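You operate a simulated robot arm through the tools that you are given. There is no shell and no other tool.

Carry out the task below with a simulated robot arm. There is one attempt and no reset: what you move stays moved.

## Task
Wind clean paper on to the blotting board.
Fine: move the white cup to the counter mat and lift the bar first; put the bar down again after. Set down upright: white cup.
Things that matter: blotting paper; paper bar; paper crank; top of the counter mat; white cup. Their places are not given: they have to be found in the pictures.

It is judged by the outcome, as a careful person would: the job done as asked, and still so three seconds after it is handed in. It fails if anything else is knocked over, pushed out of place, dropped, spilled or broken.

## Robot
A 6-joint arm with a fingered hand, fixed in place. Base frame: the origin is at the foot of the arm, x ahead of it, y to its left, z up; the work surface is at about z = 820. Units: mm, degrees, N and s.
With the tool pointing down near the work surface it reaches from about 260 to 700 mm from the base axis. Its first joint turns from -166.0 to 166.0 degrees. Payload 4 kg.
The TCP is the grasp point between the finger pads, 26 mm short of the fingertips. In the tool frame z runs along the fingers and y along their closing line. Largest opening 148 mm; the body of the gripper starts 73 mm behind the TCP. The gripper is a hand of 3 fingers: y runs from the thumb to the fingers, the wrist lies at [0, 0, -239] in the tool frame, and closing takes about 1.5 s.
Orientation is that of the tool frame in the base frame, as a unit quaternion [x, y, z, w]. With the fingers straight down and closing along the base's y, the tool's x points along the base's -x, its y along +y and its z along -z.

## Interface
- The arm moves only by the tool move_arm. Its argument "motion" is a list of rows, each a list of 7 numbers: the shift along the base's x, y, z in units of 500 mm (1.0 is 500 mm), then the turn, a rotation vector about the base's x, y, z in units of 45 degrees (1.0 is 45 degrees), then the finger opening in mm, from 0 to 148. In form: [[dx, dy, dz, wx, wy, wz, gripper], ...]. A call has 1 to 20 rows; each row is the pose to reach, as a shift and turn from the pose commanded when the call began. A call with a number of a shift or a turn outside -1 to 1 is refused whole. Rows are played at 5 a second. More than 50 mm and 8.6 degrees between two rows, or a gripper value outside its range, and nothing of the call is played. A pose out of reach is approached as far as the arm can. The call stops where the force on the tool passes 70 N (or 10 N more than at its start, if that is more) or the arm is blocked; 0.2 s more then pass. The fingers move at their own pace (about 153 mm/s each) and stop on an object; they squeeze with about 26 N. The grip force told is the motor's: it shows also when the fingers shut on nothing. Time passes only in rows, and 0.2 s behind the last, so rows that repeat a pose let the fingers close. It gives the time, the measured TCP pose, the force on the tool (base axes), the opening and the grip force at its end, in the units of the frame above (readings bear some noise), with the torque about the TCP (base axes, N m) and any sound that the robot's microphone picked up.
- Cameras (640 x 400 px; columns grow to the right, rows downward): "scene" is fixed at [52.9, 492.8, 1591]; the picture's right is [-0.87, -0.49, 0.00], its down [-0.33, 0.59, -0.74] and it looks along [0.36, -0.65, -0.67] (base axes); focal length 331 px, centre (320, 200). "wrist" rides on the gripper at [68, -39, -90] in the tool frame; the picture's right is [0.50, 0.87, 0.00], its down [-0.66, 0.38, -0.65] and it looks along [-0.57, 0.33, 0.76] (tool axes); focal length 222 px, centre (320, 200).
- snapshot(camera): a new picture of that camera. No time passes.
- lift_body(by): slides the trunk up (or, below 0, down) by that many mm; the arm rides with it, the base frame stays. It gives what a move gives, with no picture.
- hand_shape(shape): the hand has 3 fingers and takes this shape, open, in about a second: jaw (thumb against the fingers, like two jaws); tri (thumb and two fingers); tip (a fingertip pinch); poke (one finger out to press); point (the index stretched); flat (the hand flat); cup (the hand cupped); fist (a fist). The gripper value then closes the fingers along that shape, each until it touches; the sizes above hold for jaw. It gives what a move gives, with no picture.
- point_at(camera, pixels): for up to 12 pixels [column, row] of the newest picture of that camera ("zoom" is the newest enlarged one), the place [x, y, z] in the base frame of the surface seen there, good to about 2 mm, but the place of the scene camera against the robot may be out by one fixed shift of up to 12 mm in any direction. No time passes.
- inspect(camera, box): a new picture of the part [left, top, right, bottom] of that camera's present view, enlarged. No time passes.
- hand_in(): hands the job in; it is judged then, once.

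Unless the task says otherwise, let go and move clear before handing in.

The tools are called after ">>>" by a JSON object that holds its "fn" and its "kwargs". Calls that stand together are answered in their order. move_arm: Moves the arm, as the interface text tells. Its arguments: {"type":"object","properties":{"motion":{"type":"array"}},"required":["motion"]} The other tools are called the same way: lift_body (by) slides the trunk up or down; hand_shape (shape) gives the hand a shape; snapshot (camera) takes a picture; point_at (camera, pixels) gives the place of the surface under pixels of a picture; inspect (camera, box) takes an enlarged picture of a part of a camera's view; hand_in () hands the job in.

At the start:

```text
t: 0.0
tool_pos: [384.2, 162.2, 1241.9]
tcp_rot: [0.001, 1.0, 0.0, 0.0]
contact_force: [0.6, -0.4, -0.2]
ft_torque: [-0.01, -0.03, -0.01]
width: 147.9
grip_force: 0.0
shape: jaw
trunk travel left (down, up): [-275.0, 42.0]
```

scene: 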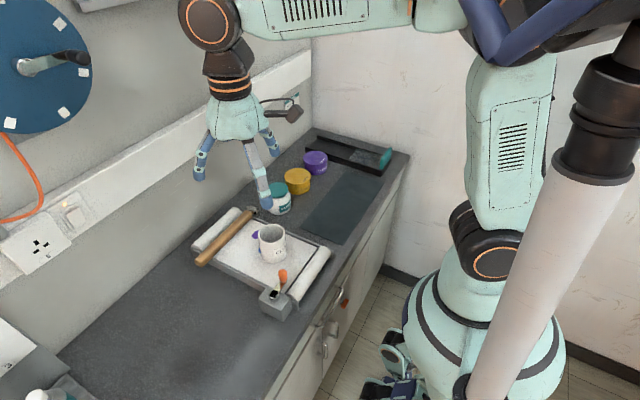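
wrist: 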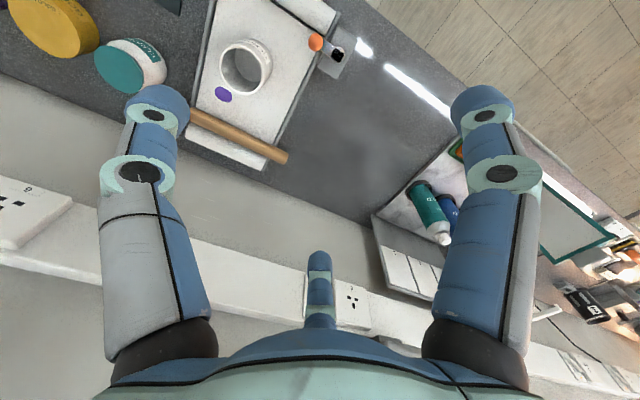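

The scene picture shows the white cup on the blotting board near (272,243), the wooden bar near (225,237), the crank with an orange knob near (282,277) and a dark mat near (342,210). I'll enlarge these areas to see the details.

>>> {"fn": "inspect", "kwargs": {"camera": "scene", "box": [180, 130, 420, 330]}}

>>> {"fn": "inspect", "kwargs": {"camera": "wrist", "box": [80, 0, 400, 200]}}

```text
2.00 times, centred on (300, 230) of scene
```

zoom: 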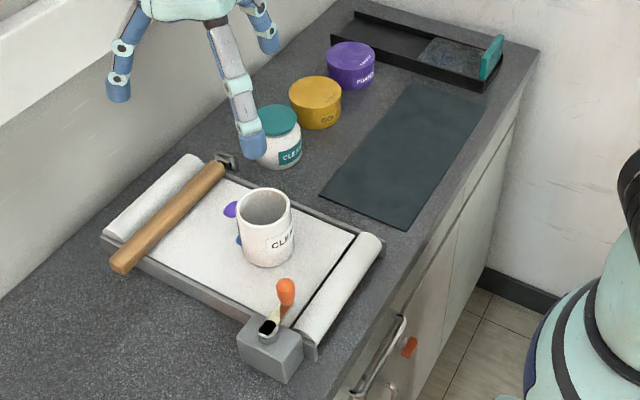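

```text
2.00 times, centred on (240, 100) of wrist
```

zoom: 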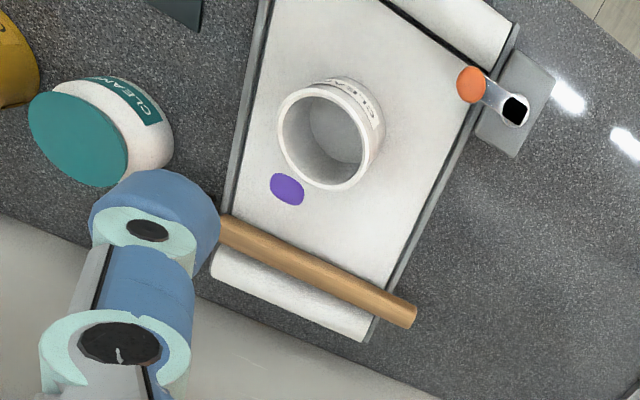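

The bar seems hinged at its far end (zoom (228,160)), with a free end at (120,262). Next I'll enlarge the scene again and measure places.

>>> {"fn": "inspect", "kwargs": {"camera": "scene", "box": [180, 190, 340, 330]}}

>>> {"fn": "snapshot", "kwargs": {"camera": "scene"}}

>>> {"fn": "snapshot", "kwargs": {"camera": "wrist"}}

```text
2.86 times, centred on (260, 260) of scene
```

zoom: 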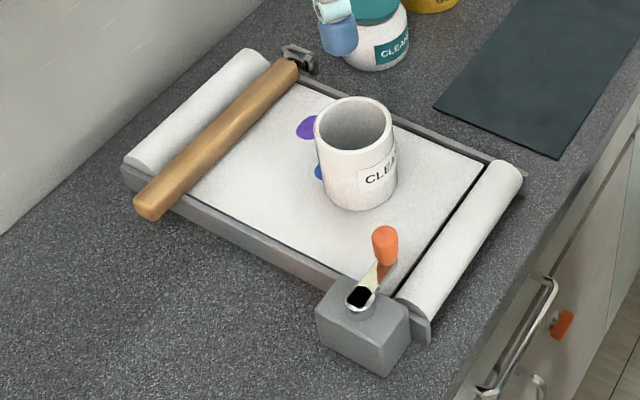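

```text
taken
```

scene: 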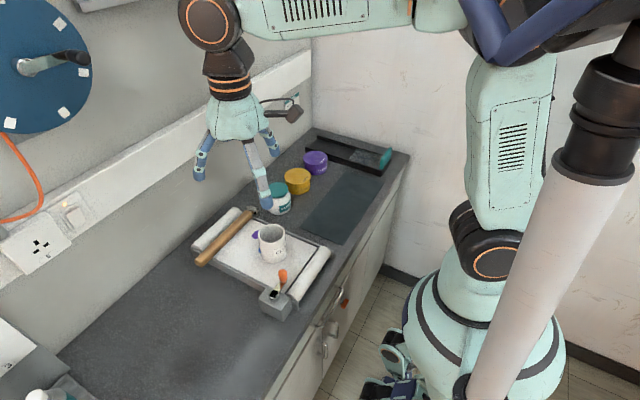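

```text
taken
```

wrist: 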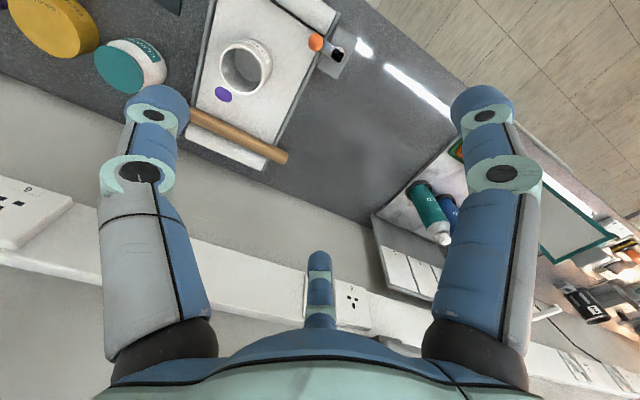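

The enlarged view shows the free end of the bar at (150,208), its hinge at (298,60), the crank knob at (386,240) and the crank axis at (360,298). I'll measure these, the cup and the mat.

>>> {"fn": "point_at", "kwargs": {"camera": "zoom", "pixels": [[150, 195], [148, 212], [285, 70], [298, 58], [386, 232], [384, 255], [360, 296], [375, 275], [330, 320], [400, 325], [240, 200], [270, 240]]}}

>>> {"fn": "point_at", "kwargs": {"camera": "zoom", "pixels": [[353, 101], [318, 125], [353, 146], [392, 118], [355, 208], [353, 125], [440, 105], [557, 157], [540, 60], [190, 120], [460, 260], [307, 127]]}}

>>> {"fn": "point_at", "kwargs": {"camera": "scene", "pixels": [[303, 228], [344, 244], [386, 181], [347, 172], [345, 208], [279, 190], [297, 176], [316, 158], [340, 150], [200, 255], [270, 285], [230, 310]]}}

>>> {"fn": "point_at", "kwargs": {"camera": "wrist", "pixels": [[316, 42], [338, 54], [246, 42], [270, 70], [246, 92], [222, 68], [246, 75], [280, 157], [195, 120], [223, 95], [345, 65], [240, 137]]}}

```text
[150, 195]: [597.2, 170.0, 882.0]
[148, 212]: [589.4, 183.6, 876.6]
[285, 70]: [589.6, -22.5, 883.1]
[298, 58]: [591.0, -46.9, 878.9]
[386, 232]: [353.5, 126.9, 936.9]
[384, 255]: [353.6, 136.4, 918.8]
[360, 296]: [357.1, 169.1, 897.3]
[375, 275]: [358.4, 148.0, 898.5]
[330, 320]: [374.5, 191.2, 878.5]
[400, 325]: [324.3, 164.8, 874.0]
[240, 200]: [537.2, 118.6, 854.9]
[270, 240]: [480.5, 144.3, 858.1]
```

```text
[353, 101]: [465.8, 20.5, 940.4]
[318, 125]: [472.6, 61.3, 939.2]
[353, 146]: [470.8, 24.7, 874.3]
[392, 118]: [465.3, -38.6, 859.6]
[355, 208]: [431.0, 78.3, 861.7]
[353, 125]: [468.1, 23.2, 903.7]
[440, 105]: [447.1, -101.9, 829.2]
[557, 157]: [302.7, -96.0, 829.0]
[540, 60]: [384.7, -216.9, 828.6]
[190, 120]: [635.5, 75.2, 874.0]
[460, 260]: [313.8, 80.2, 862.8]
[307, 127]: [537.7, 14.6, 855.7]
```

```text
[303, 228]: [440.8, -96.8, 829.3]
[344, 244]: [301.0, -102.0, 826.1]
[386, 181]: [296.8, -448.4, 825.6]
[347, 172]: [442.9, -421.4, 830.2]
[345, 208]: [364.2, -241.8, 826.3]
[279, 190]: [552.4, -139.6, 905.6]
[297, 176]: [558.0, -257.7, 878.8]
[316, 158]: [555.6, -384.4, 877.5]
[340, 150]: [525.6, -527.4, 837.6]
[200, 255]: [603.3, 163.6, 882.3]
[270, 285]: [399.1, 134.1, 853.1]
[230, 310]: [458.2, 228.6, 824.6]
```

```text
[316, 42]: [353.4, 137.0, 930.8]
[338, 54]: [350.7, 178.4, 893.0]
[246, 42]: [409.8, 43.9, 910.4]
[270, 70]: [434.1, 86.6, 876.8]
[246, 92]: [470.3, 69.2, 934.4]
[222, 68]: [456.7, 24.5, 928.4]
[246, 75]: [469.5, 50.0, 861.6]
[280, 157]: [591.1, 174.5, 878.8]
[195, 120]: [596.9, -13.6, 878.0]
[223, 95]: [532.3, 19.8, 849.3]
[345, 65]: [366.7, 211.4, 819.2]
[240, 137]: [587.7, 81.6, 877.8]
```

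The wrist view gives the cup rim near (246,68) and the knob at (316,42), at about (353,137,931); the scene camera is shifted by roughly (+5,-8,+5). I'll measure the finger placement and look more closely at the cup and crank.

>>> {"fn": "point_at", "kwargs": {"camera": "wrist", "pixels": [[158, 92], [158, 115], [482, 92], [482, 115], [319, 258], [319, 290], [140, 170], [500, 175], [240, 50], [262, 80], [233, 57], [255, 48]]}}

>>> {"fn": "inspect", "kwargs": {"camera": "wrist", "box": [190, 0, 370, 120]}}

>>> {"fn": "inspect", "kwargs": {"camera": "scene", "box": [250, 255, 320, 325]}}

```text
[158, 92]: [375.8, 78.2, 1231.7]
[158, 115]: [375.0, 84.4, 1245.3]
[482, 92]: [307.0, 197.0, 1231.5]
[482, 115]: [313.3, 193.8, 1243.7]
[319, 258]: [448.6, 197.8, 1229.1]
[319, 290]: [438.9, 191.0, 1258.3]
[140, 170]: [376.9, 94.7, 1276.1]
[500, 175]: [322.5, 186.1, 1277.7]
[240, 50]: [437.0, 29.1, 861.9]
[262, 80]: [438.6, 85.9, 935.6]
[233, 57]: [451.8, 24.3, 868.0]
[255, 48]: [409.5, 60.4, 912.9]
```

```text
3.33 times, centred on (280, 60) of wrist
```

zoom: 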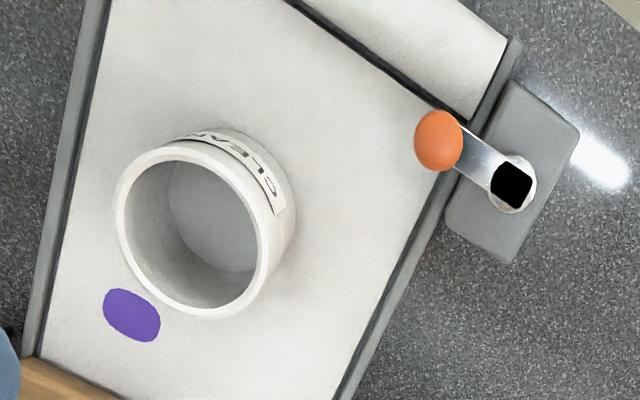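

```text
5.71 times, centred on (285, 290) of scene
```

zoom: 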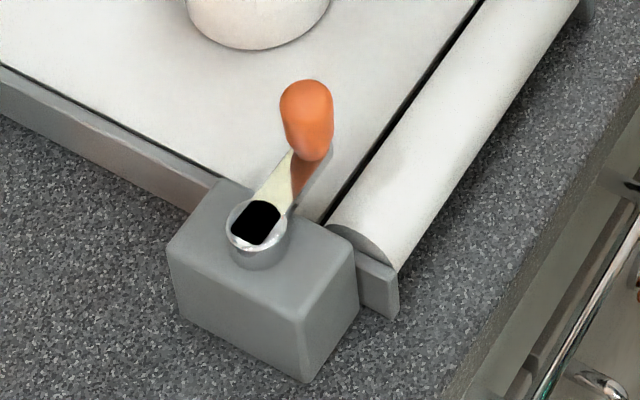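

The finger tips sit at about (376,78), (307,197) and (449,198) around the TCP, a radial spread. I'll close the fingers part-way in free air to see how they travel.

>>> {"fn": "move_arm", "kwargs": {"motion": [[0, 0, 0, 0, 0, 0, 80], [0, 0, 0, 0, 0, 0, 80], [0, 0, 0, 0, 0, 0, 80]]}}

>>> {"fn": "snapshot", "kwargs": {"camera": "wrist"}}

>>> {"fn": "inspect", "kwargs": {"camera": "scene", "box": [160, 60, 340, 240]}}

```text
t: 0.8
tool_pos: [383.7, 161.3, 1242.2]
tcp_rot: [0.001, 1.0, 0.0, 0.0]
contact_force: [-0.5, -0.4, 0.9]
ft_torque: [0.01, 0.02, 0.0]
width: 80.7
grip_force: 0.0
shape: jaw
trunk travel left (down, up): [-275.0, 42.0]
```

```text
taken
```

wrist: 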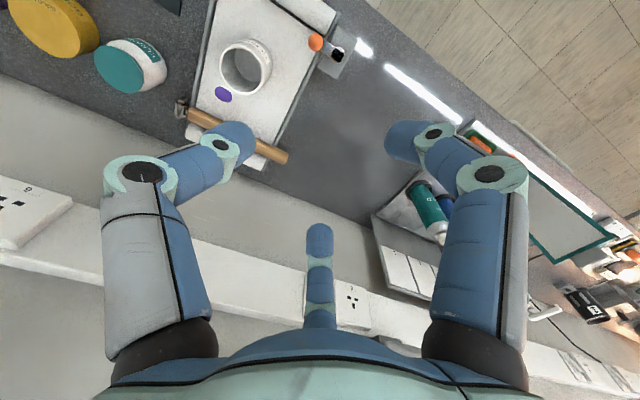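

```text
2.22 times, centred on (250, 150) of scene
```

zoom: 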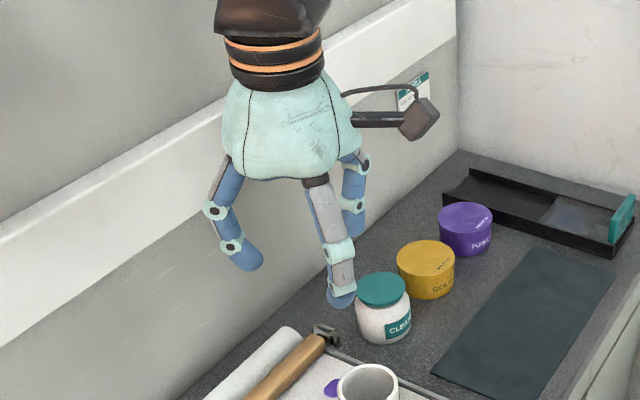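

The fingers curl inwards radially. I'll measure the tips in this half-closed state.

>>> {"fn": "point_at", "kwargs": {"camera": "wrist", "pixels": [[240, 130], [220, 145], [400, 135], [432, 132], [319, 230], [319, 250], [143, 175], [490, 175], [195, 170], [185, 108]]}}

>>> {"fn": "inspect", "kwargs": {"camera": "wrist", "box": [160, 0, 340, 180]}}

```text
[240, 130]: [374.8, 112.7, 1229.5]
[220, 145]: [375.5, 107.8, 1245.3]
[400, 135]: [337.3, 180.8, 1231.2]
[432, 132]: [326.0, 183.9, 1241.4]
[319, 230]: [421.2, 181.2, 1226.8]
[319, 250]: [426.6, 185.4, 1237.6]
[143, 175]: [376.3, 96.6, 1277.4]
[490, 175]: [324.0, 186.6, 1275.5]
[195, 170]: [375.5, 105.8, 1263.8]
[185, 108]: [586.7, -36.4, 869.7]
```

```text
2.22 times, centred on (250, 90) of wrist
```

zoom: 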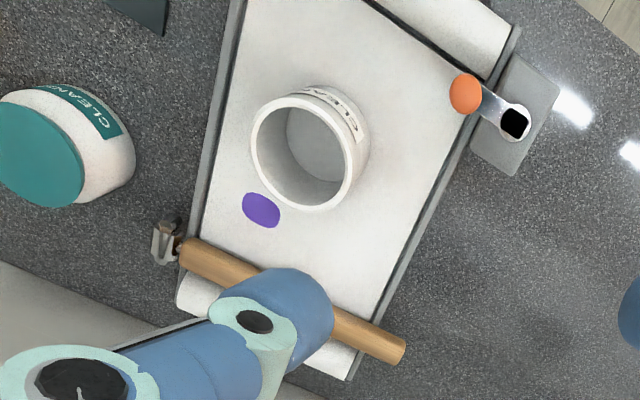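

The fingers close radially at 120°, which suits a round cup. Now I'll measure the cup rim in the enlarged wrist view, about (303,152) with a radius of about 52 px, along with the crank and bar points.

>>> {"fn": "point_at", "kwargs": {"camera": "zoom", "pixels": [[256, 140], [262, 175], [283, 200], [310, 207], [335, 197], [349, 170], [346, 140], [328, 110], [300, 99], [272, 110], [320, 160], [362, 175]]}}

>>> {"fn": "point_at", "kwargs": {"camera": "zoom", "pixels": [[464, 93], [464, 85], [484, 104], [514, 122], [540, 90], [510, 168], [395, 345], [398, 355], [200, 260], [165, 240], [260, 210], [400, 170]]}}

```text
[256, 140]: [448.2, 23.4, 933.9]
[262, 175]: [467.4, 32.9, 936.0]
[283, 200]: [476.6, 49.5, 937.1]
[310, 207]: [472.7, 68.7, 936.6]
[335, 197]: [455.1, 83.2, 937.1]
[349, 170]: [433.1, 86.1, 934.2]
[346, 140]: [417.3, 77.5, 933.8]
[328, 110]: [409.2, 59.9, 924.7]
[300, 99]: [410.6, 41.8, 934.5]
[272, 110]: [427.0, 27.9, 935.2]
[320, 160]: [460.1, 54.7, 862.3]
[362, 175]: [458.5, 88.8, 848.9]
```

```text
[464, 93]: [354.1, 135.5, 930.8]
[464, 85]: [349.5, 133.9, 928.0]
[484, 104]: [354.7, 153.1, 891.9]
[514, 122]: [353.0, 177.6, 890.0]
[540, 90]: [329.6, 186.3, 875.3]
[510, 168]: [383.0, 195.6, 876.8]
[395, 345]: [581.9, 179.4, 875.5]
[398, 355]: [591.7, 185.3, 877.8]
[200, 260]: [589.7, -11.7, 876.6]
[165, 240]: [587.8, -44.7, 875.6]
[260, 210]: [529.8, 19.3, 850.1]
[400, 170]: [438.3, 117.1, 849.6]
```

The rim measures centre (442,55), outer radius about 35, top z 936, with paper at z 850. I'll move above the cup with the fingers at 112 and look again.

>>> {"fn": "move_arm", "kwargs": {"motion": [[0.0145, -0.0268, -0.0505, 0, 0, 0, 112], [0.029, -0.0536, -0.101, 0, 0, 0, 112], [0.0435, -0.0804, -0.1515, 0, 0, 0, 112], [0.058, -0.1072, -0.202, 0, 0, 0, 112], [0.0725, -0.134, -0.2525, 0, 0, 0, 112], [0.087, -0.1608, -0.303, 0, 0, 0, 112], [0.1015, -0.1876, -0.3535, 0, 0, 0, 112], [0.116, -0.2144, -0.404, 0, 0, 0, 112], [0.116, -0.2144, -0.404, 0, 0, 0, 112]]}}

>>> {"fn": "snapshot", "kwargs": {"camera": "wrist"}}

>>> {"fn": "snapshot", "kwargs": {"camera": "scene"}}

```text
t: 2.8
tool_pos: [442.1, 52.2, 1039.6]
tcp_rot: [0.0, 1.0, 0.0, 0.0]
contact_force: [-0.2, 0.3, 0.2]
ft_torque: [0.0, -0.03, 0.02]
width: 111.7
grip_force: 0.0
shape: jaw
trunk travel left (down, up): [-275.0, 42.0]
```

```text
taken
```

wrist: 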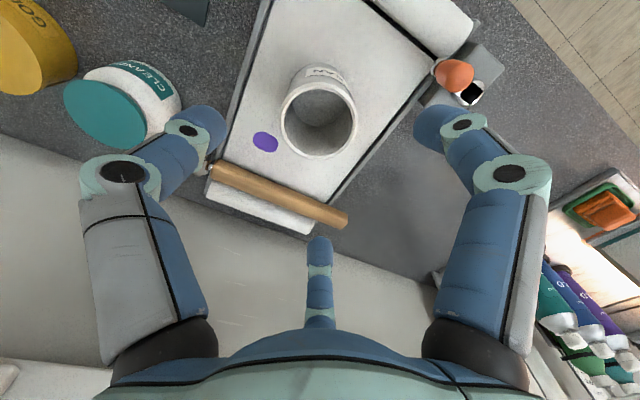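

```text
taken
```

scene: 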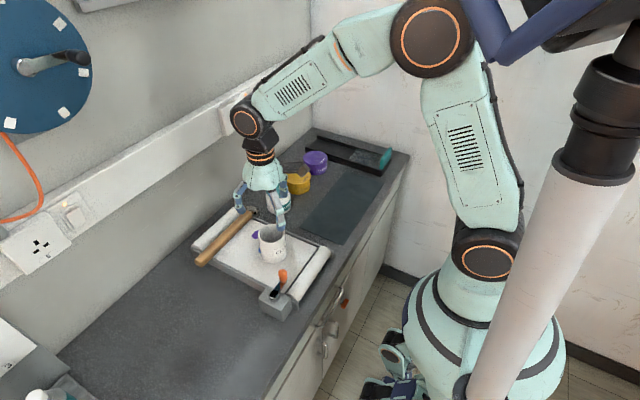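

The cup rim is now at wrist (320,112). I'll measure it again from here before going down.

>>> {"fn": "inspect", "kwargs": {"camera": "wrist", "box": [240, 40, 400, 180]}}

```text
2.86 times, centred on (320, 110) of wrist
```

zoom: 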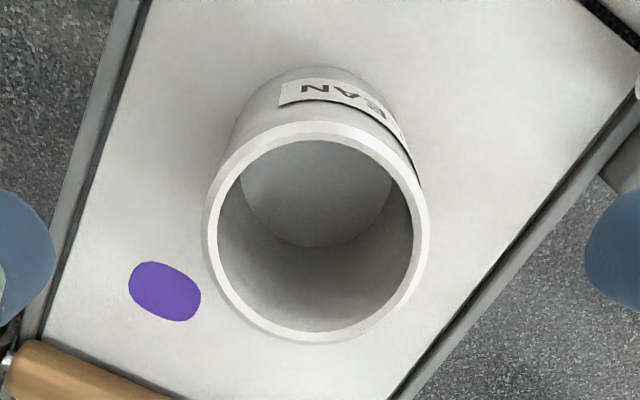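

>>> {"fn": "point_at", "kwargs": {"camera": "zoom", "pixels": [[212, 235], [235, 292], [290, 334], [340, 338], [400, 295], [422, 235], [395, 165], [315, 130], [245, 165], [260, 105], [300, 200], [320, 380]]}}

```text
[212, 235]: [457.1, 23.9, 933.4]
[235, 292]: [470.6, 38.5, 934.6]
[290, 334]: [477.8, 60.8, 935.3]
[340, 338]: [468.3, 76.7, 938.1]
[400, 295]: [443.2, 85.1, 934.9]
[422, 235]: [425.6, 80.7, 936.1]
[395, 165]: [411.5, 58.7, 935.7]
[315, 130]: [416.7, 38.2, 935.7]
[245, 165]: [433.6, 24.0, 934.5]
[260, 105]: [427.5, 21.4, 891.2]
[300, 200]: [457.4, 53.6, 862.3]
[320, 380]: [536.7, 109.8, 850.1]
```

The rim circle is centred at about (444,54.5). The fingers at 112 clear the cup, so I'll go straight down to a TCP z of about 903.

>>> {"fn": "move_arm", "kwargs": {"motion": [[0.004, 0.003, -0.04, 0, 0, 0, 112], [0.004, 0.003, -0.08, 0, 0, 0, 112], [0.004, 0.003, -0.12, 0, 0, 0, 112], [0.004, 0.003, -0.16, 0, 0, 0, 112], [0.004, 0.003, -0.2, 0, 0, 0, 112], [0.004, 0.003, -0.24, 0, 0, 0, 112], [0.004, 0.003, -0.273, 0, 0, 0, 112], [0.004, 0.003, -0.273, 0, 0, 0, 112]]}}

>>> {"fn": "snapshot", "kwargs": {"camera": "wrist"}}

>>> {"fn": "inspect", "kwargs": {"camera": "scene", "box": [180, 160, 340, 330]}}

```text
t: 4.6
tool_pos: [445.0, 53.5, 904.1]
tcp_rot: [-0.001, 1.0, 0.0, 0.0]
contact_force: [0.0, -0.2, -0.2]
ft_torque: [-0.02, -0.01, 0.0]
width: 111.8
grip_force: 0.1
shape: jaw
trunk travel left (down, up): [-275.0, 42.0]
```

```text
taken
```

wrist: 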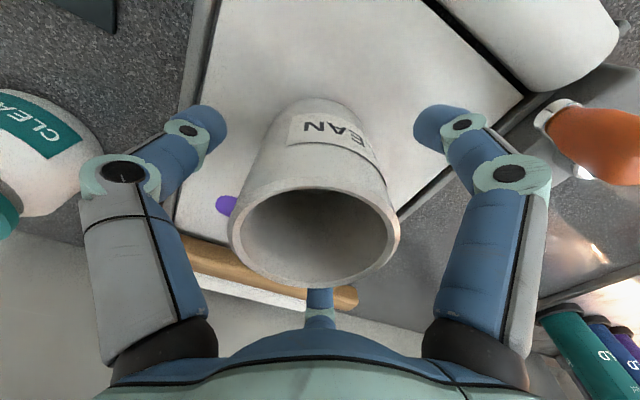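

```text
2.35 times, centred on (260, 245) of scene
```

zoom: 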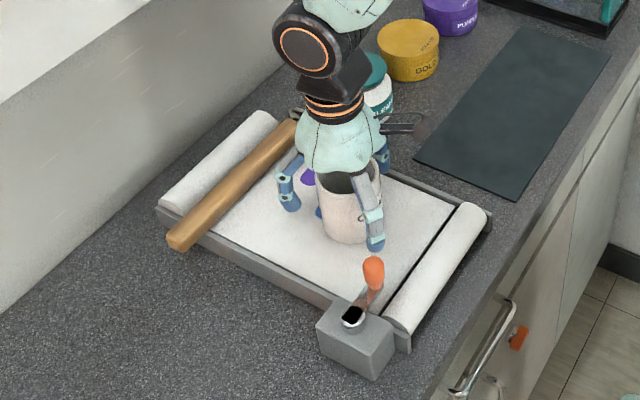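

The fingers surround the cup evenly, with the cup between them at wrist (315,190), and no contact force shows. I'll close on it.

>>> {"fn": "move_arm", "kwargs": {"motion": [[0, 0, 0, 0, 0, 0, 90], [0, 0, 0, 0, 0, 0, 75], [0, 0, 0, 0, 0, 0, 60], [0, 0, 0, 0, 0, 0, 50], [0, 0, 0, 0, 0, 0, 50], [0, 0, 0, 0, 0, 0, 50], [0, 0, 0, 0, 0, 0, 50]]}}

>>> {"fn": "snapshot", "kwargs": {"camera": "wrist"}}

```text
t: 6.2
tool_pos: [444.7, 55.5, 903.7]
tcp_rot: [0.0, 1.0, 0.0, 0.0]
contact_force: [0.2, -0.9, -0.4]
ft_torque: [-0.02, 0.05, -0.02]
width: 56.5
grip_force: 26.3
shape: jaw
trunk travel left (down, up): [-275.0, 42.0]
```

```text
taken
```

wrist: 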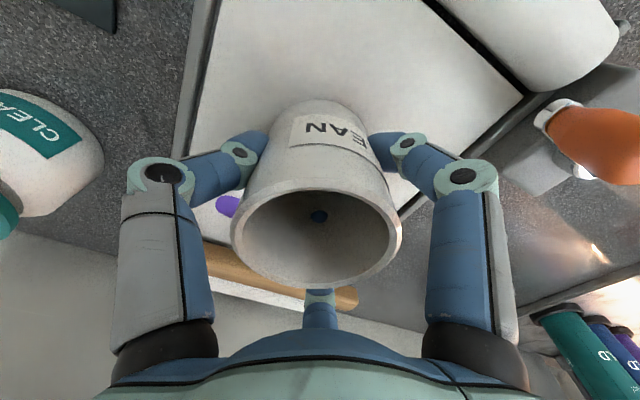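

The grip reads 26 N at 56 mm and the cup hasn't shifted. I'll lift it straight up, slowly.

>>> {"fn": "move_arm", "kwargs": {"motion": [[0, 0, 0.01, 0, 0, 0, 50], [0, 0, 0.03, 0, 0, 0, 50], [0, 0, 0.06, 0, 0, 0, 50], [0, 0, 0.1, 0, 0, 0, 50], [0, 0, 0.14, 0, 0, 0, 50], [0, 0, 0.18, 0, 0, 0, 50], [0, 0, 0.22, 0, 0, 0, 50], [0, 0, 0.22, 0, 0, 0, 50]]}}

>>> {"fn": "snapshot", "kwargs": {"camera": "wrist"}}

>>> {"fn": "snapshot", "kwargs": {"camera": "scene"}}

```text
t: 8.0
tool_pos: [447.5, 55.7, 1013.0]
tcp_rot: [-0.001, 1.0, 0.0, 0.0]
contact_force: [-0.2, -1.4, -2.9]
ft_torque: [0.0, 0.04, 0.01]
width: 56.6
grip_force: 25.8
shape: jaw
trunk travel left (down, up): [-275.0, 42.0]
```

```text
taken
```

wrist: 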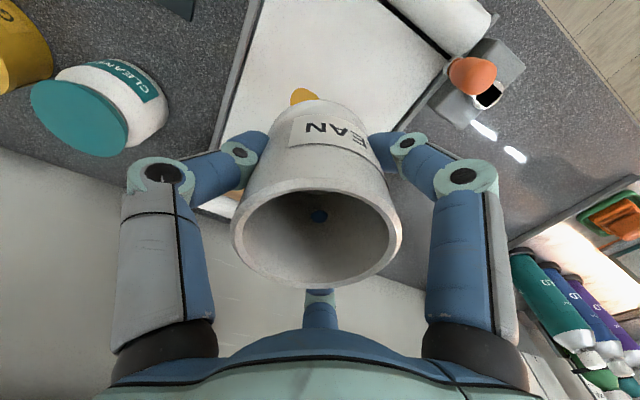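

```text
taken
```

scene: 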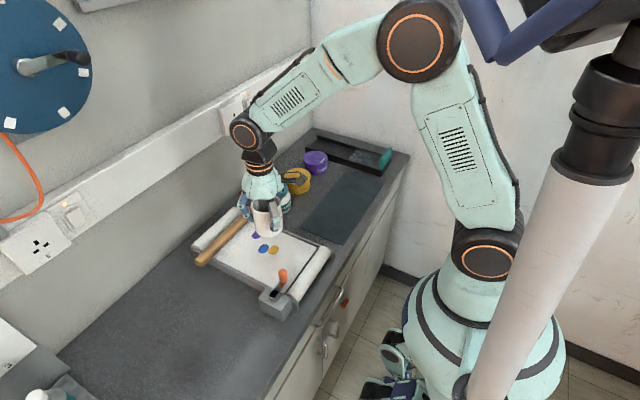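

The cup is held securely and three stains (purple, blue and gold) are now visible on the paper. I'll carry it level over to above the mat at around (367,-230).

>>> {"fn": "move_arm", "kwargs": {"motion": [[-0.0078, -0.0285, 0, 0, 0, 0, 50], [-0.0234, -0.0855, 0, 0, 0, 0, 50], [-0.0468, -0.171, 0, 0, 0, 0, 50], [-0.0702, -0.2565, 0, 0, 0, 0, 50], [-0.0936, -0.342, 0, 0, 0, 0, 50], [-0.117, -0.4275, 0, 0, 0, 0, 50], [-0.1404, -0.513, 0, 0, 0, 0, 50], [-0.156, -0.57, 0, 0, 0, 0, 50], [-0.156, -0.57, 0, 0, 0, 0, 50]]}}

>>> {"fn": "snapshot", "kwargs": {"camera": "wrist"}}

>>> {"fn": "snapshot", "kwargs": {"camera": "scene"}}

```text
t: 10.0
tool_pos: [366.8, -231.6, 1013.6]
tcp_rot: [0.0, 1.0, 0.0, 0.0]
contact_force: [-0.2, -0.1, -2.9]
ft_torque: [0.01, -0.02, 0.0]
width: 56.1
grip_force: 25.7
shape: jaw
trunk travel left (down, up): [-275.0, 42.0]
```

```text
taken
```

wrist: 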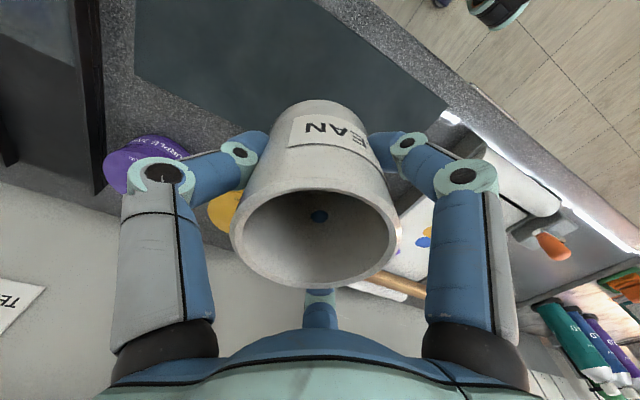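

```text
taken
```

scene: 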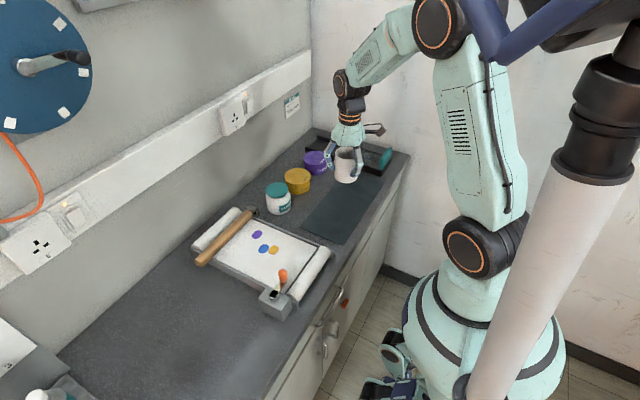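

The cup hangs over the mat. I'll measure the mat's height and edges from the wrist view, at (250,60), (400,90) and (445,108).

>>> {"fn": "point_at", "kwargs": {"camera": "wrist", "pixels": [[250, 60], [380, 80], [445, 107], [200, 100], [160, 30], [420, 150], [138, 80], [300, 12], [230, 40], [340, 60], [470, 90], [310, 103]]}}

>>> {"fn": "point_at", "kwargs": {"camera": "scene", "pixels": [[310, 225], [335, 225], [344, 243], [330, 205], [365, 190], [345, 182], [336, 180], [300, 240]]}}

```text
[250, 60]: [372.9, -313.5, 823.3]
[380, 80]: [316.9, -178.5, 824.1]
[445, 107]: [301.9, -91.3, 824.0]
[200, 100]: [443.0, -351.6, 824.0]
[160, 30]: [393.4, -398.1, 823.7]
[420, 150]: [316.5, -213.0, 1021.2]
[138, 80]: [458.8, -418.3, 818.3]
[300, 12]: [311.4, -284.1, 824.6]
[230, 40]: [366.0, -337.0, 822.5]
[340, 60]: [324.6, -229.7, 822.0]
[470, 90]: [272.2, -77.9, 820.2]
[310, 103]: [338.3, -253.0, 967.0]
```

```text
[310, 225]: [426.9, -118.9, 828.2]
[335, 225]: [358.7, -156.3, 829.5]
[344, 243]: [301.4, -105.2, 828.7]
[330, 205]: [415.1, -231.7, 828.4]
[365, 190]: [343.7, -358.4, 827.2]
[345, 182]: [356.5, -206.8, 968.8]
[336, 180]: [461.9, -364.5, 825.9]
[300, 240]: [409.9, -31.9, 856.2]
```

The mat top is at z 823.7 and spans x 300–445, so the cup is well inside it. The cup bottom is about 54 mm below the TCP, so I'll lower to a TCP z near 879.

>>> {"fn": "move_arm", "kwargs": {"motion": [[0, 0, -0.03, 0, 0, 0, 50], [0, 0, -0.07, 0, 0, 0, 50], [0, 0, -0.11, 0, 0, 0, 50], [0, 0, -0.15, 0, 0, 0, 50], [0, 0, -0.19, 0, 0, 0, 50], [0, 0, -0.22, 0, 0, 0, 50], [0, 0, -0.24, 0, 0, 0, 50], [0, 0, -0.255, 0, 0, 0, 50], [0, 0, -0.264, 0, 0, 0, 50], [0, 0, -0.268, 0, 0, 0, 50], [0, 0, -0.268, 0, 0, 0, 50]]}}

>>> {"fn": "inspect", "kwargs": {"camera": "scene", "box": [290, 120, 410, 240]}}

```text
t: 12.4
tool_pos: [367.0, -229.1, 879.7]
tcp_rot: [0.0, 1.0, 0.0, 0.0]
contact_force: [-0.7, -0.1, -3.7]
ft_torque: [0.0, -0.03, -0.01]
width: 56.3
grip_force: 26.3
shape: jaw
trunk travel left (down, up): [-275.0, 42.0]
```

```text
3.33 times, centred on (350, 180) of scene
```

zoom: 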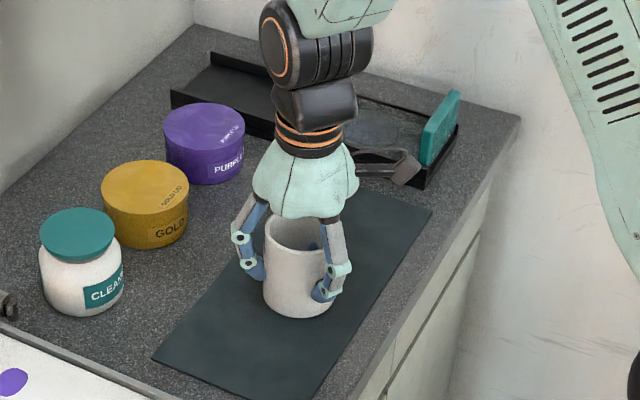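

The tool still carries the cup's weight (-3.7 N), so the cup is just above the mat. I'll lower it a millimetre at a time until the weight comes off.

>>> {"fn": "move_arm", "kwargs": {"motion": [[0, 0, -0.002, 0, 0, 0, 50], [0, 0, -0.004, 0, 0, 0, 50], [0, 0, -0.004, 0, 0, 0, 50]]}}

```text
t: 13.2
tool_pos: [366.8, -229.7, 877.1]
tcp_rot: [0.0, 1.0, -0.001, 0.0]
contact_force: [0.0, -0.2, 9.4]
ft_torque: [-0.07, 0.0, -0.03]
width: 56.4
grip_force: 25.7
shape: jaw
trunk travel left (down, up): [-275.0, 42.0]
```

The force changed to +9.4 N, so the cup stands on the mat. I'll open the fingers and then rise straight up.

>>> {"fn": "move_arm", "kwargs": {"motion": [[0, 0, 0.001, 0, 0, 0, 60], [0, 0, 0.001, 0, 0, 0, 75], [0, 0, 0.001, 0, 0, 0, 95], [0, 0, 0.001, 0, 0, 0, 115], [0, 0, 0.001, 0, 0, 0, 115], [0, 0, 0.001, 0, 0, 0, 115]]}}

>>> {"fn": "snapshot", "kwargs": {"camera": "wrist"}}

```text
t: 14.6
tool_pos: [367.5, -230.4, 876.9]
tcp_rot: [0.0, 1.0, 0.0, 0.0]
contact_force: [0.1, 0.3, 0.2]
ft_torque: [0.0, 0.0, 0.04]
width: 114.8
grip_force: 0.1
shape: jaw
trunk travel left (down, up): [-275.0, 42.0]
```

```text
taken
```

wrist: 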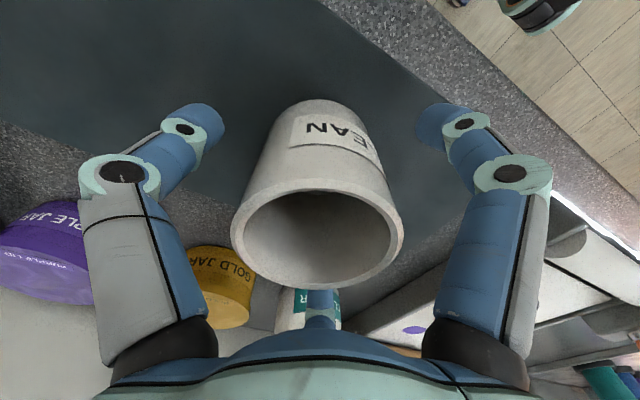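

The cup is free and upright at wrist (318,190). I'll rise clear and move back above the board to study the bar.

>>> {"fn": "move_arm", "kwargs": {"motion": [[0, 0, 0.04, 0, 0, 0, 115], [0, 0, 0.1, 0, 0, 0, 115], [0, 0, 0.17, 0, 0, 0, 115], [0, 0, 0.25, 0, 0, 0, 115], [0, 0, 0.33, 0, 0, 0, 115], [0.02, 0.06, 0.36, 0, 0, 0, 115], [0.045, 0.13, 0.36, 0, 0, 0, 115], [0.07, 0.21, 0.36, 0, 0, 0, 115], [0.1, 0.3, 0.36, 0, 0, 0, 115], [0.13, 0.38, 0.36, 0, 0, 0, 115], [0.16, 0.47, 0.36, 0, 0, 0, 115], [0.19, 0.56, 0.36, 0, 0, 0, 115], [0.21, 0.62, 0.36, 0, 0, 0, 115], [0.226, 0.66, 0.36, 0, 0, 0, 115], [0.226, 0.66, 0.36, 0, 0, 0, 115]]}}

>>> {"fn": "snapshot", "kwargs": {"camera": "wrist"}}

>>> {"fn": "snapshot", "kwargs": {"camera": "scene"}}

```text
t: 17.8
tool_pos: [479.8, 98.9, 1058.0]
tcp_rot: [0.0, 1.0, 0.0, 0.0]
contact_force: [0.4, -0.7, -0.2]
ft_torque: [0.0, -0.01, -0.01]
width: 114.6
grip_force: 0.0
shape: jaw
trunk travel left (down, up): [-275.0, 42.0]
```

```text
taken
```

wrist: 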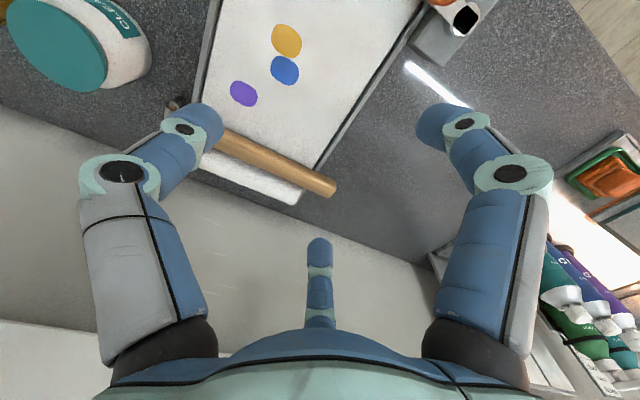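

```text
taken
```

scene: 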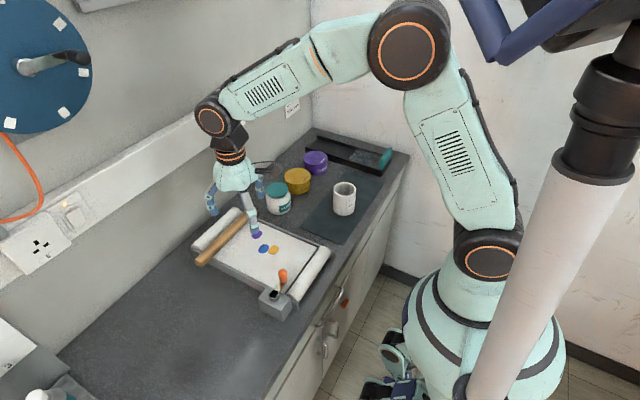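

The cup stands upright on the mat at scene (344,198). The bar is visible in the wrist view from (215,135) to (330,186), and I'll enlarge it.

>>> {"fn": "inspect", "kwargs": {"camera": "wrist", "box": [200, 110, 360, 230]}}

>>> {"fn": "inspect", "kwargs": {"camera": "scene", "box": [180, 195, 280, 285]}}

```text
3.33 times, centred on (280, 170) of wrist
```

zoom: 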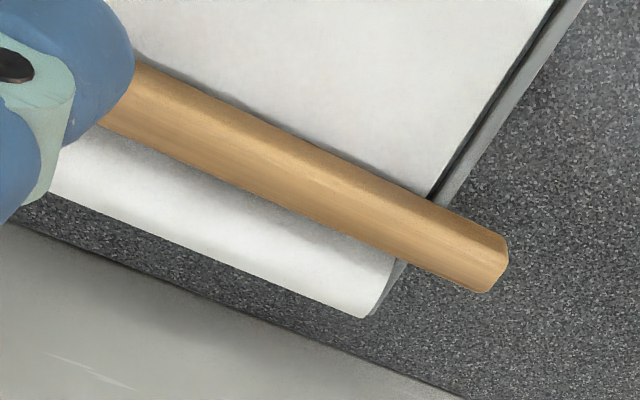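

```text
4.44 times, centred on (230, 240) of scene
```

zoom: 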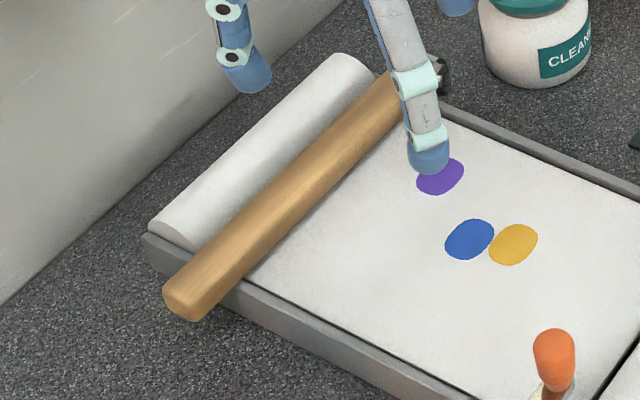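

The bar overhangs the tray by about 30 mm at its free end. I'll measure the bar end, tray edge and wall from the wrist view.

>>> {"fn": "inspect", "kwargs": {"camera": "wrist", "box": [200, 110, 360, 230]}}

>>> {"fn": "point_at", "kwargs": {"camera": "zoom", "pixels": [[508, 240], [485, 292], [490, 262], [440, 203], [405, 265], [420, 235], [440, 190], [400, 275], [370, 315], [340, 290], [480, 130], [330, 140]]}}

>>> {"fn": "point_at", "kwargs": {"camera": "zoom", "pixels": [[300, 185], [260, 165], [280, 140], [260, 200], [240, 230], [300, 240], [560, 300], [400, 340], [350, 360], [200, 330], [100, 290], [130, 75]]}}

```text
3.33 times, centred on (280, 170) of wrist
```

zoom: 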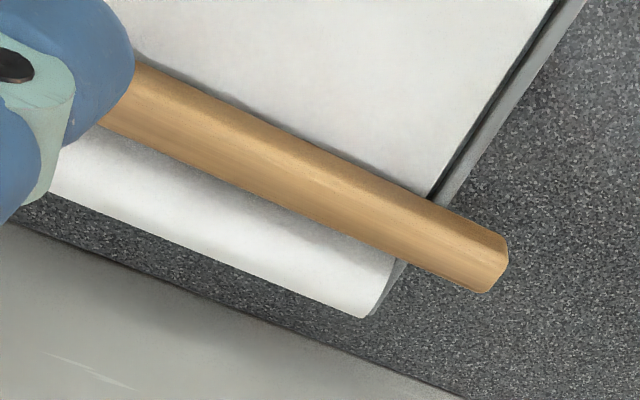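

```text
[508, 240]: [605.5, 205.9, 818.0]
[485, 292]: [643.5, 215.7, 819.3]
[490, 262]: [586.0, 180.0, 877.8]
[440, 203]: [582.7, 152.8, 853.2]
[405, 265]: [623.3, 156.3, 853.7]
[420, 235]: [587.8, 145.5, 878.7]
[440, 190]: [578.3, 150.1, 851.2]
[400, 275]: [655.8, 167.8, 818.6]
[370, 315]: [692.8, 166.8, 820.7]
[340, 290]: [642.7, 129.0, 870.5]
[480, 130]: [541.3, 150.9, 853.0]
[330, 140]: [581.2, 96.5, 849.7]
```

```text
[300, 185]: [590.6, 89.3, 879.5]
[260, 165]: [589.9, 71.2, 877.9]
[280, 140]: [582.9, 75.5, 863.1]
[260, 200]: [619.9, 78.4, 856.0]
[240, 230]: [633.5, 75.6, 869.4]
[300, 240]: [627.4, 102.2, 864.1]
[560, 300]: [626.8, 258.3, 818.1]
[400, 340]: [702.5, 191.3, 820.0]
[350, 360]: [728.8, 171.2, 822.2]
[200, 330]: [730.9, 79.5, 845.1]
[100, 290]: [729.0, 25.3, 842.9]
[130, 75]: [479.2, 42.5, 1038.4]
```

The bar spans x 579–602 with its top at z 878; the free end is at y 185, the tray rim is at y 155 and the wall is at x 730. I'll turn the hand 90° so the thumb faces the wall and the two fingers face me, then re-look.

>>> {"fn": "move_arm", "kwargs": {"motion": [[0, 0, 0.01, 0, 0, 0.1667, 115], [0, 0, 0.02, 0, 0, 0.3333, 115], [0, 0, 0.03, 0, 0, 0.5, 115], [0, 0, 0.04, 0, 0, 0.6667, 115], [0, 0, 0.05, 0, 0, 0.8333, 115], [0, 0, 0.06, 0, 0, 1.0, 115], [0, 0, 0.06, 0, 0, 1.0, 115]]}}

>>> {"fn": "move_arm", "kwargs": {"motion": [[0, 0, 0, 0, 0, 0.1667, 115], [0, 0, 0, 0, 0, 0.3333, 115], [0, 0, 0, 0, 0, 0.5, 115], [0, 0, 0, 0, 0, 0.6667, 115], [0, 0, 0, 0, 0, 0.8333, 115], [0, 0, 0, 0, 0, 1.0, 115], [0, 0, 0, 0, 0, 1.0, 115]]}}

>>> {"fn": "snapshot", "kwargs": {"camera": "wrist"}}

>>> {"fn": "snapshot", "kwargs": {"camera": "scene"}}

```text
t: 19.4
tool_pos: [479.4, 99.8, 1088.5]
tcp_rot: [-0.384, 0.923, 0.0, 0.0]
contact_force: [-0.5, -0.3, 0.1]
ft_torque: [-0.01, 0.03, 0.0]
width: 114.8
grip_force: 0.1
shape: jaw
trunk travel left (down, up): [-275.0, 42.0]
```

```text
t: 21.0
tool_pos: [480.7, 100.8, 1088.5]
tcp_rot: [0.707, -0.707, 0.0, 0.001]
contact_force: [0.4, 0.1, -0.4]
ft_torque: [0.01, 0.0, 0.0]
width: 115.1
grip_force: 0.0
shape: jaw
trunk travel left (down, up): [-275.0, 42.0]
```

```text
taken
```

wrist: 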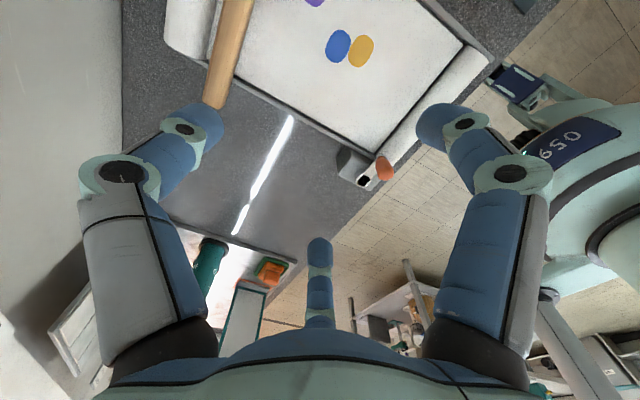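

```text
taken
```

scene: 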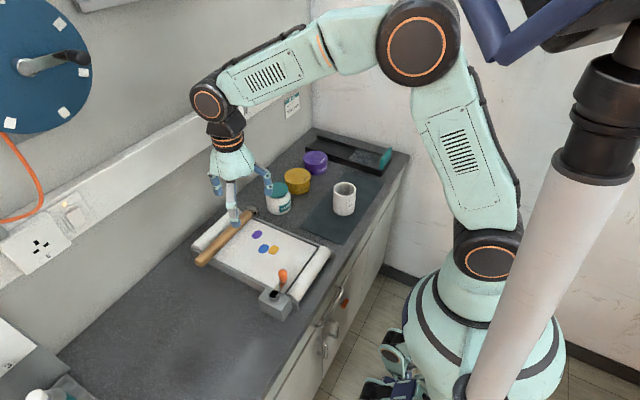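

The hand turned as asked (thumb to the wall). I'll check how far the wall rail stands out and look at the hinge area.

>>> {"fn": "point_at", "kwargs": {"camera": "scene", "pixels": [[150, 160], [150, 178], [150, 140], [100, 220], [180, 130], [160, 220], [252, 212], [249, 210], [255, 208], [75, 212], [30, 248], [150, 100]]}}

>>> {"fn": "inspect", "kwargs": {"camera": "scene", "box": [215, 185, 285, 245]}}

```text
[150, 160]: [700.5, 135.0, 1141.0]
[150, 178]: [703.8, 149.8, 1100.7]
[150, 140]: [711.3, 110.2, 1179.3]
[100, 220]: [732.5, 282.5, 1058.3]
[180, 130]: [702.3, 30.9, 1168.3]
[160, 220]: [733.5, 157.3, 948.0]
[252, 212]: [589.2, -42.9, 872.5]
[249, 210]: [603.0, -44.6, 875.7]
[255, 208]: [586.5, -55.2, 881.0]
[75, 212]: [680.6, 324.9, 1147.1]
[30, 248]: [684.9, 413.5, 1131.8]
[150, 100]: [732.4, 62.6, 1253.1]
```

```text
6.67 times, centred on (250, 215) of scene
```

zoom: 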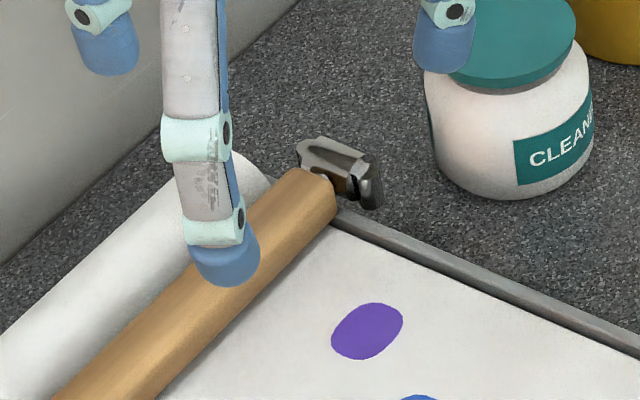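

The rail stands out to about x 695 at z 1090–1180, and the hinge bracket is near (588,-43,868). I'll measure the wrist links to be sure they clear the rail when I work at x 590.

>>> {"fn": "point_at", "kwargs": {"camera": "scene", "pixels": [[207, 103], [193, 103], [207, 87], [222, 110], [228, 122], [228, 140], [228, 160], [214, 142], [245, 142], [250, 80], [300, 55], [330, 75]]}}

>>> {"fn": "inspect", "kwargs": {"camera": "scene", "box": [170, 0, 490, 240]}}

```text
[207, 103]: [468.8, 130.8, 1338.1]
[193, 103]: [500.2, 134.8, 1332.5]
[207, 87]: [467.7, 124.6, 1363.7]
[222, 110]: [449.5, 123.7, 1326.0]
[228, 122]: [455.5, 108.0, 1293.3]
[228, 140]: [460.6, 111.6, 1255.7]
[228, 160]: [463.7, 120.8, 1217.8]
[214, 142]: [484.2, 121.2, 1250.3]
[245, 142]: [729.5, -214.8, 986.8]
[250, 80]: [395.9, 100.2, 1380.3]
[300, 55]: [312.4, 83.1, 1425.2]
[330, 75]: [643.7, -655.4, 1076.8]
```

```text
1.67 times, centred on (330, 120) of scene
```

zoom: 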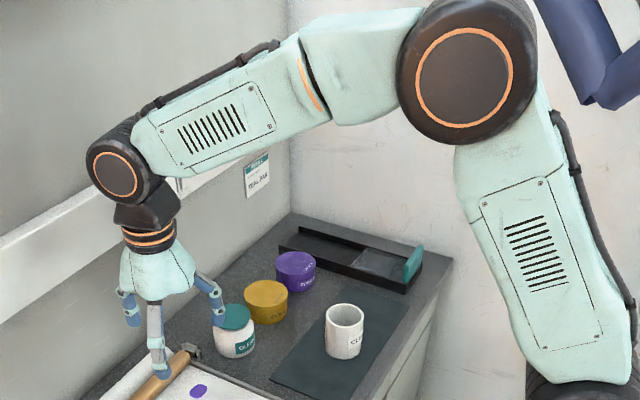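

The wrist drum is only about ±40 mm around the tool axis, so it clears the rail. I'll move above the bar's free end with a 30° tilt about x and the fingers at 60.

>>> {"fn": "move_arm", "kwargs": {"motion": [[0.0312, 0.0226, -0.0324, -0.0952, 0, 0, 60], [0.0625, 0.0453, -0.0649, -0.1905, 0, 0, 60], [0.0937, 0.0679, -0.0973, -0.2857, 0, 0, 60], [0.1249, 0.0905, -0.1297, -0.381, 0, 0, 60], [0.1561, 0.1131, -0.1621, -0.4762, 0, 0, 60], [0.1874, 0.1358, -0.1946, -0.5714, 0, 0, 60], [0.2186, 0.1584, -0.227, -0.6667, 0, 0, 60], [0.2186, 0.1584, -0.227, -0.6667, 0, 0, 60]]}}

>>> {"fn": "snapshot", "kwargs": {"camera": "wrist"}}

>>> {"fn": "inspect", "kwargs": {"camera": "scene", "box": [140, 130, 300, 290]}}

```text
t: 22.8
tool_pos: [588.9, 178.8, 973.7]
tcp_rot: [-0.683, 0.683, -0.184, -0.182]
contact_force: [0.3, -0.5, 0.4]
ft_torque: [0.06, 0.0, 0.01]
width: 60.0
grip_force: 0.1
shape: jaw
trunk travel left (down, up): [-275.0, 42.0]
```

```text
taken
```

wrist: 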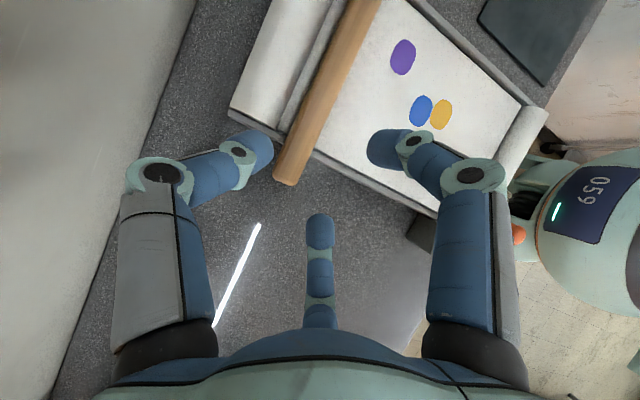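

```text
2.50 times, centred on (220, 210) of scene
```

zoom: 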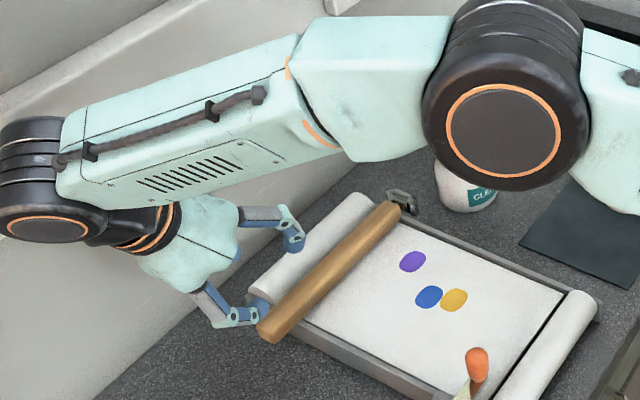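

The hand now straddles above the bar's end, but the forearm looks much lower than before. I'll check the whole scene.

>>> {"fn": "snapshot", "kwargs": {"camera": "scene"}}

>>> {"fn": "point_at", "kwargs": {"camera": "scene", "pixels": [[155, 220], [200, 205], [240, 175], [290, 160], [340, 180], [360, 190], [300, 190], [250, 190], [170, 215]]}}

```text
taken
```

scene: 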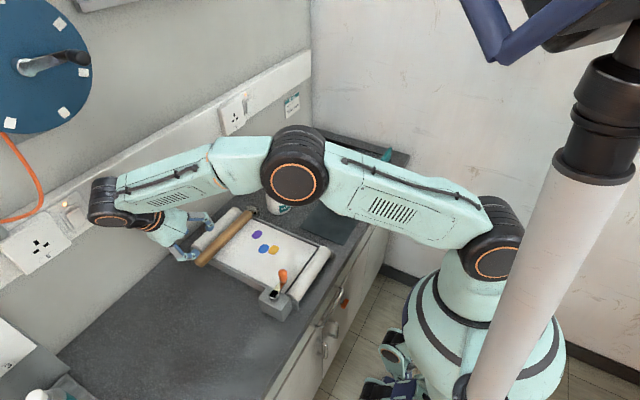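

```text
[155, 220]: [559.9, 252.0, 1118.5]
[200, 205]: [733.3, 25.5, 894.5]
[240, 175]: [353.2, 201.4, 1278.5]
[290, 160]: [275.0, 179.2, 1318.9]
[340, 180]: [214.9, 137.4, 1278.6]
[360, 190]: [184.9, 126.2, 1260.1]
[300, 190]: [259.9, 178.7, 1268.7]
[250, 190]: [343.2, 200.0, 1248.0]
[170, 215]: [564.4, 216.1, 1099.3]
```

The elbow is well above everything (z about 1290). The bar passes between the thumb (wrist (270,145)) and the finger (390,140), so I'll lower most of the way and look again.

>>> {"fn": "move_arm", "kwargs": {"motion": [[0.001, 0.001, -0.04, 0, 0, 0, 60], [0.002, 0.002, -0.08, 0, 0, 0, 60], [0.002, 0.002, -0.12, 0, 0, 0, 60], [0.002, 0.002, -0.15, 0, 0, 0, 60], [0.002, 0.002, -0.167, 0, 0, 0, 60], [0.002, 0.002, -0.167, 0, 0, 0, 60]]}}

>>> {"fn": "snapshot", "kwargs": {"camera": "wrist"}}

>>> {"fn": "inspect", "kwargs": {"camera": "scene", "box": [140, 180, 280, 300]}}

```text
t: 24.2
tool_pos: [590.5, 178.8, 889.8]
tcp_rot: [0.683, -0.683, 0.183, 0.183]
contact_force: [-0.4, -0.5, -0.3]
ft_torque: [0.02, 0.04, 0.01]
width: 60.4
grip_force: 0.2
shape: jaw
trunk travel left (down, up): [-275.0, 42.0]
```

```text
taken
```

wrist: 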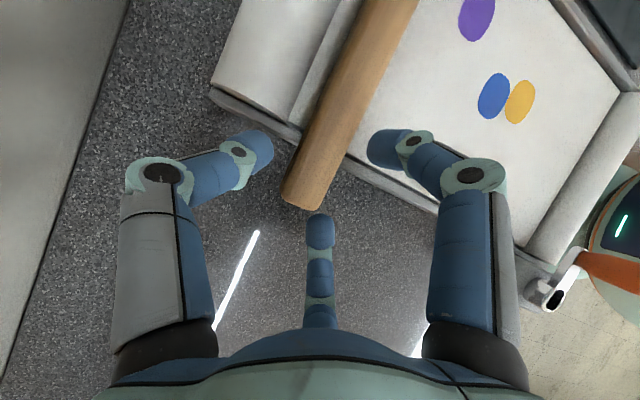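

```text
3.33 times, centred on (210, 240) of scene
```

zoom: 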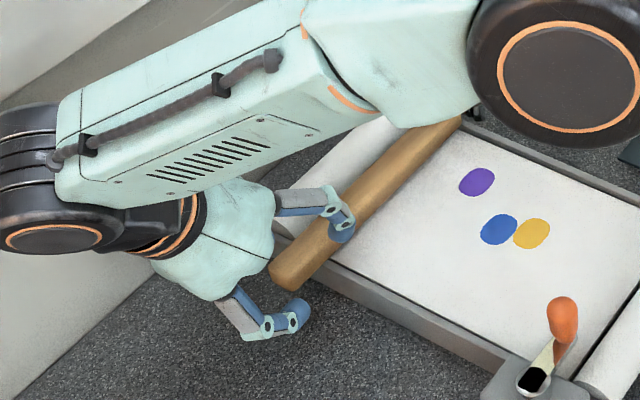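

Finger B at wrist (320,230) would just miss the bar's end, so the hand should sit a bit further towards the hinge. I'll measure the roll end and rim near the thumb first.

>>> {"fn": "inspect", "kwargs": {"camera": "wrist", "box": [190, 40, 430, 240]}}

>>> {"fn": "point_at", "kwargs": {"camera": "zoom", "pixels": [[140, 115], [200, 125], [240, 190], [100, 150], [270, 215], [150, 160], [310, 370], [270, 340], [360, 395], [300, 300], [420, 230], [190, 185]]}}

```text
2.00 times, centred on (310, 140) of wrist
```

zoom: 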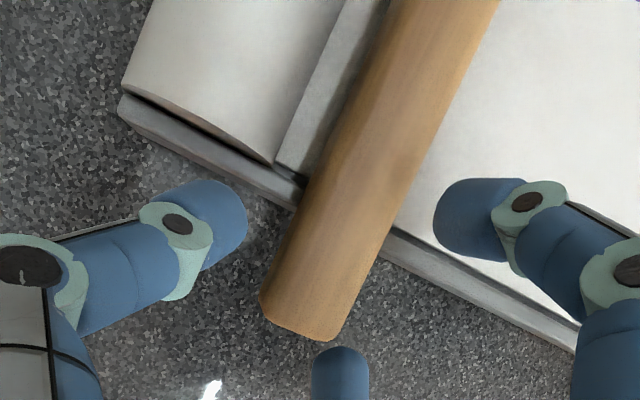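

```text
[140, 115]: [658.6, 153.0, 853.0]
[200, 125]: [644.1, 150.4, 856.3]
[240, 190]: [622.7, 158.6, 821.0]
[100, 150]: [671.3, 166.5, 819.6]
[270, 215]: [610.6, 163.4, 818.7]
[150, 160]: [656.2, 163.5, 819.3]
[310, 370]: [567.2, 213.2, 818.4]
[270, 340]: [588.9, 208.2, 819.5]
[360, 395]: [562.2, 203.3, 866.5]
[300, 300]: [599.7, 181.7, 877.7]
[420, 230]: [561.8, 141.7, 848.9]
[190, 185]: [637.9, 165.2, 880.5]
```

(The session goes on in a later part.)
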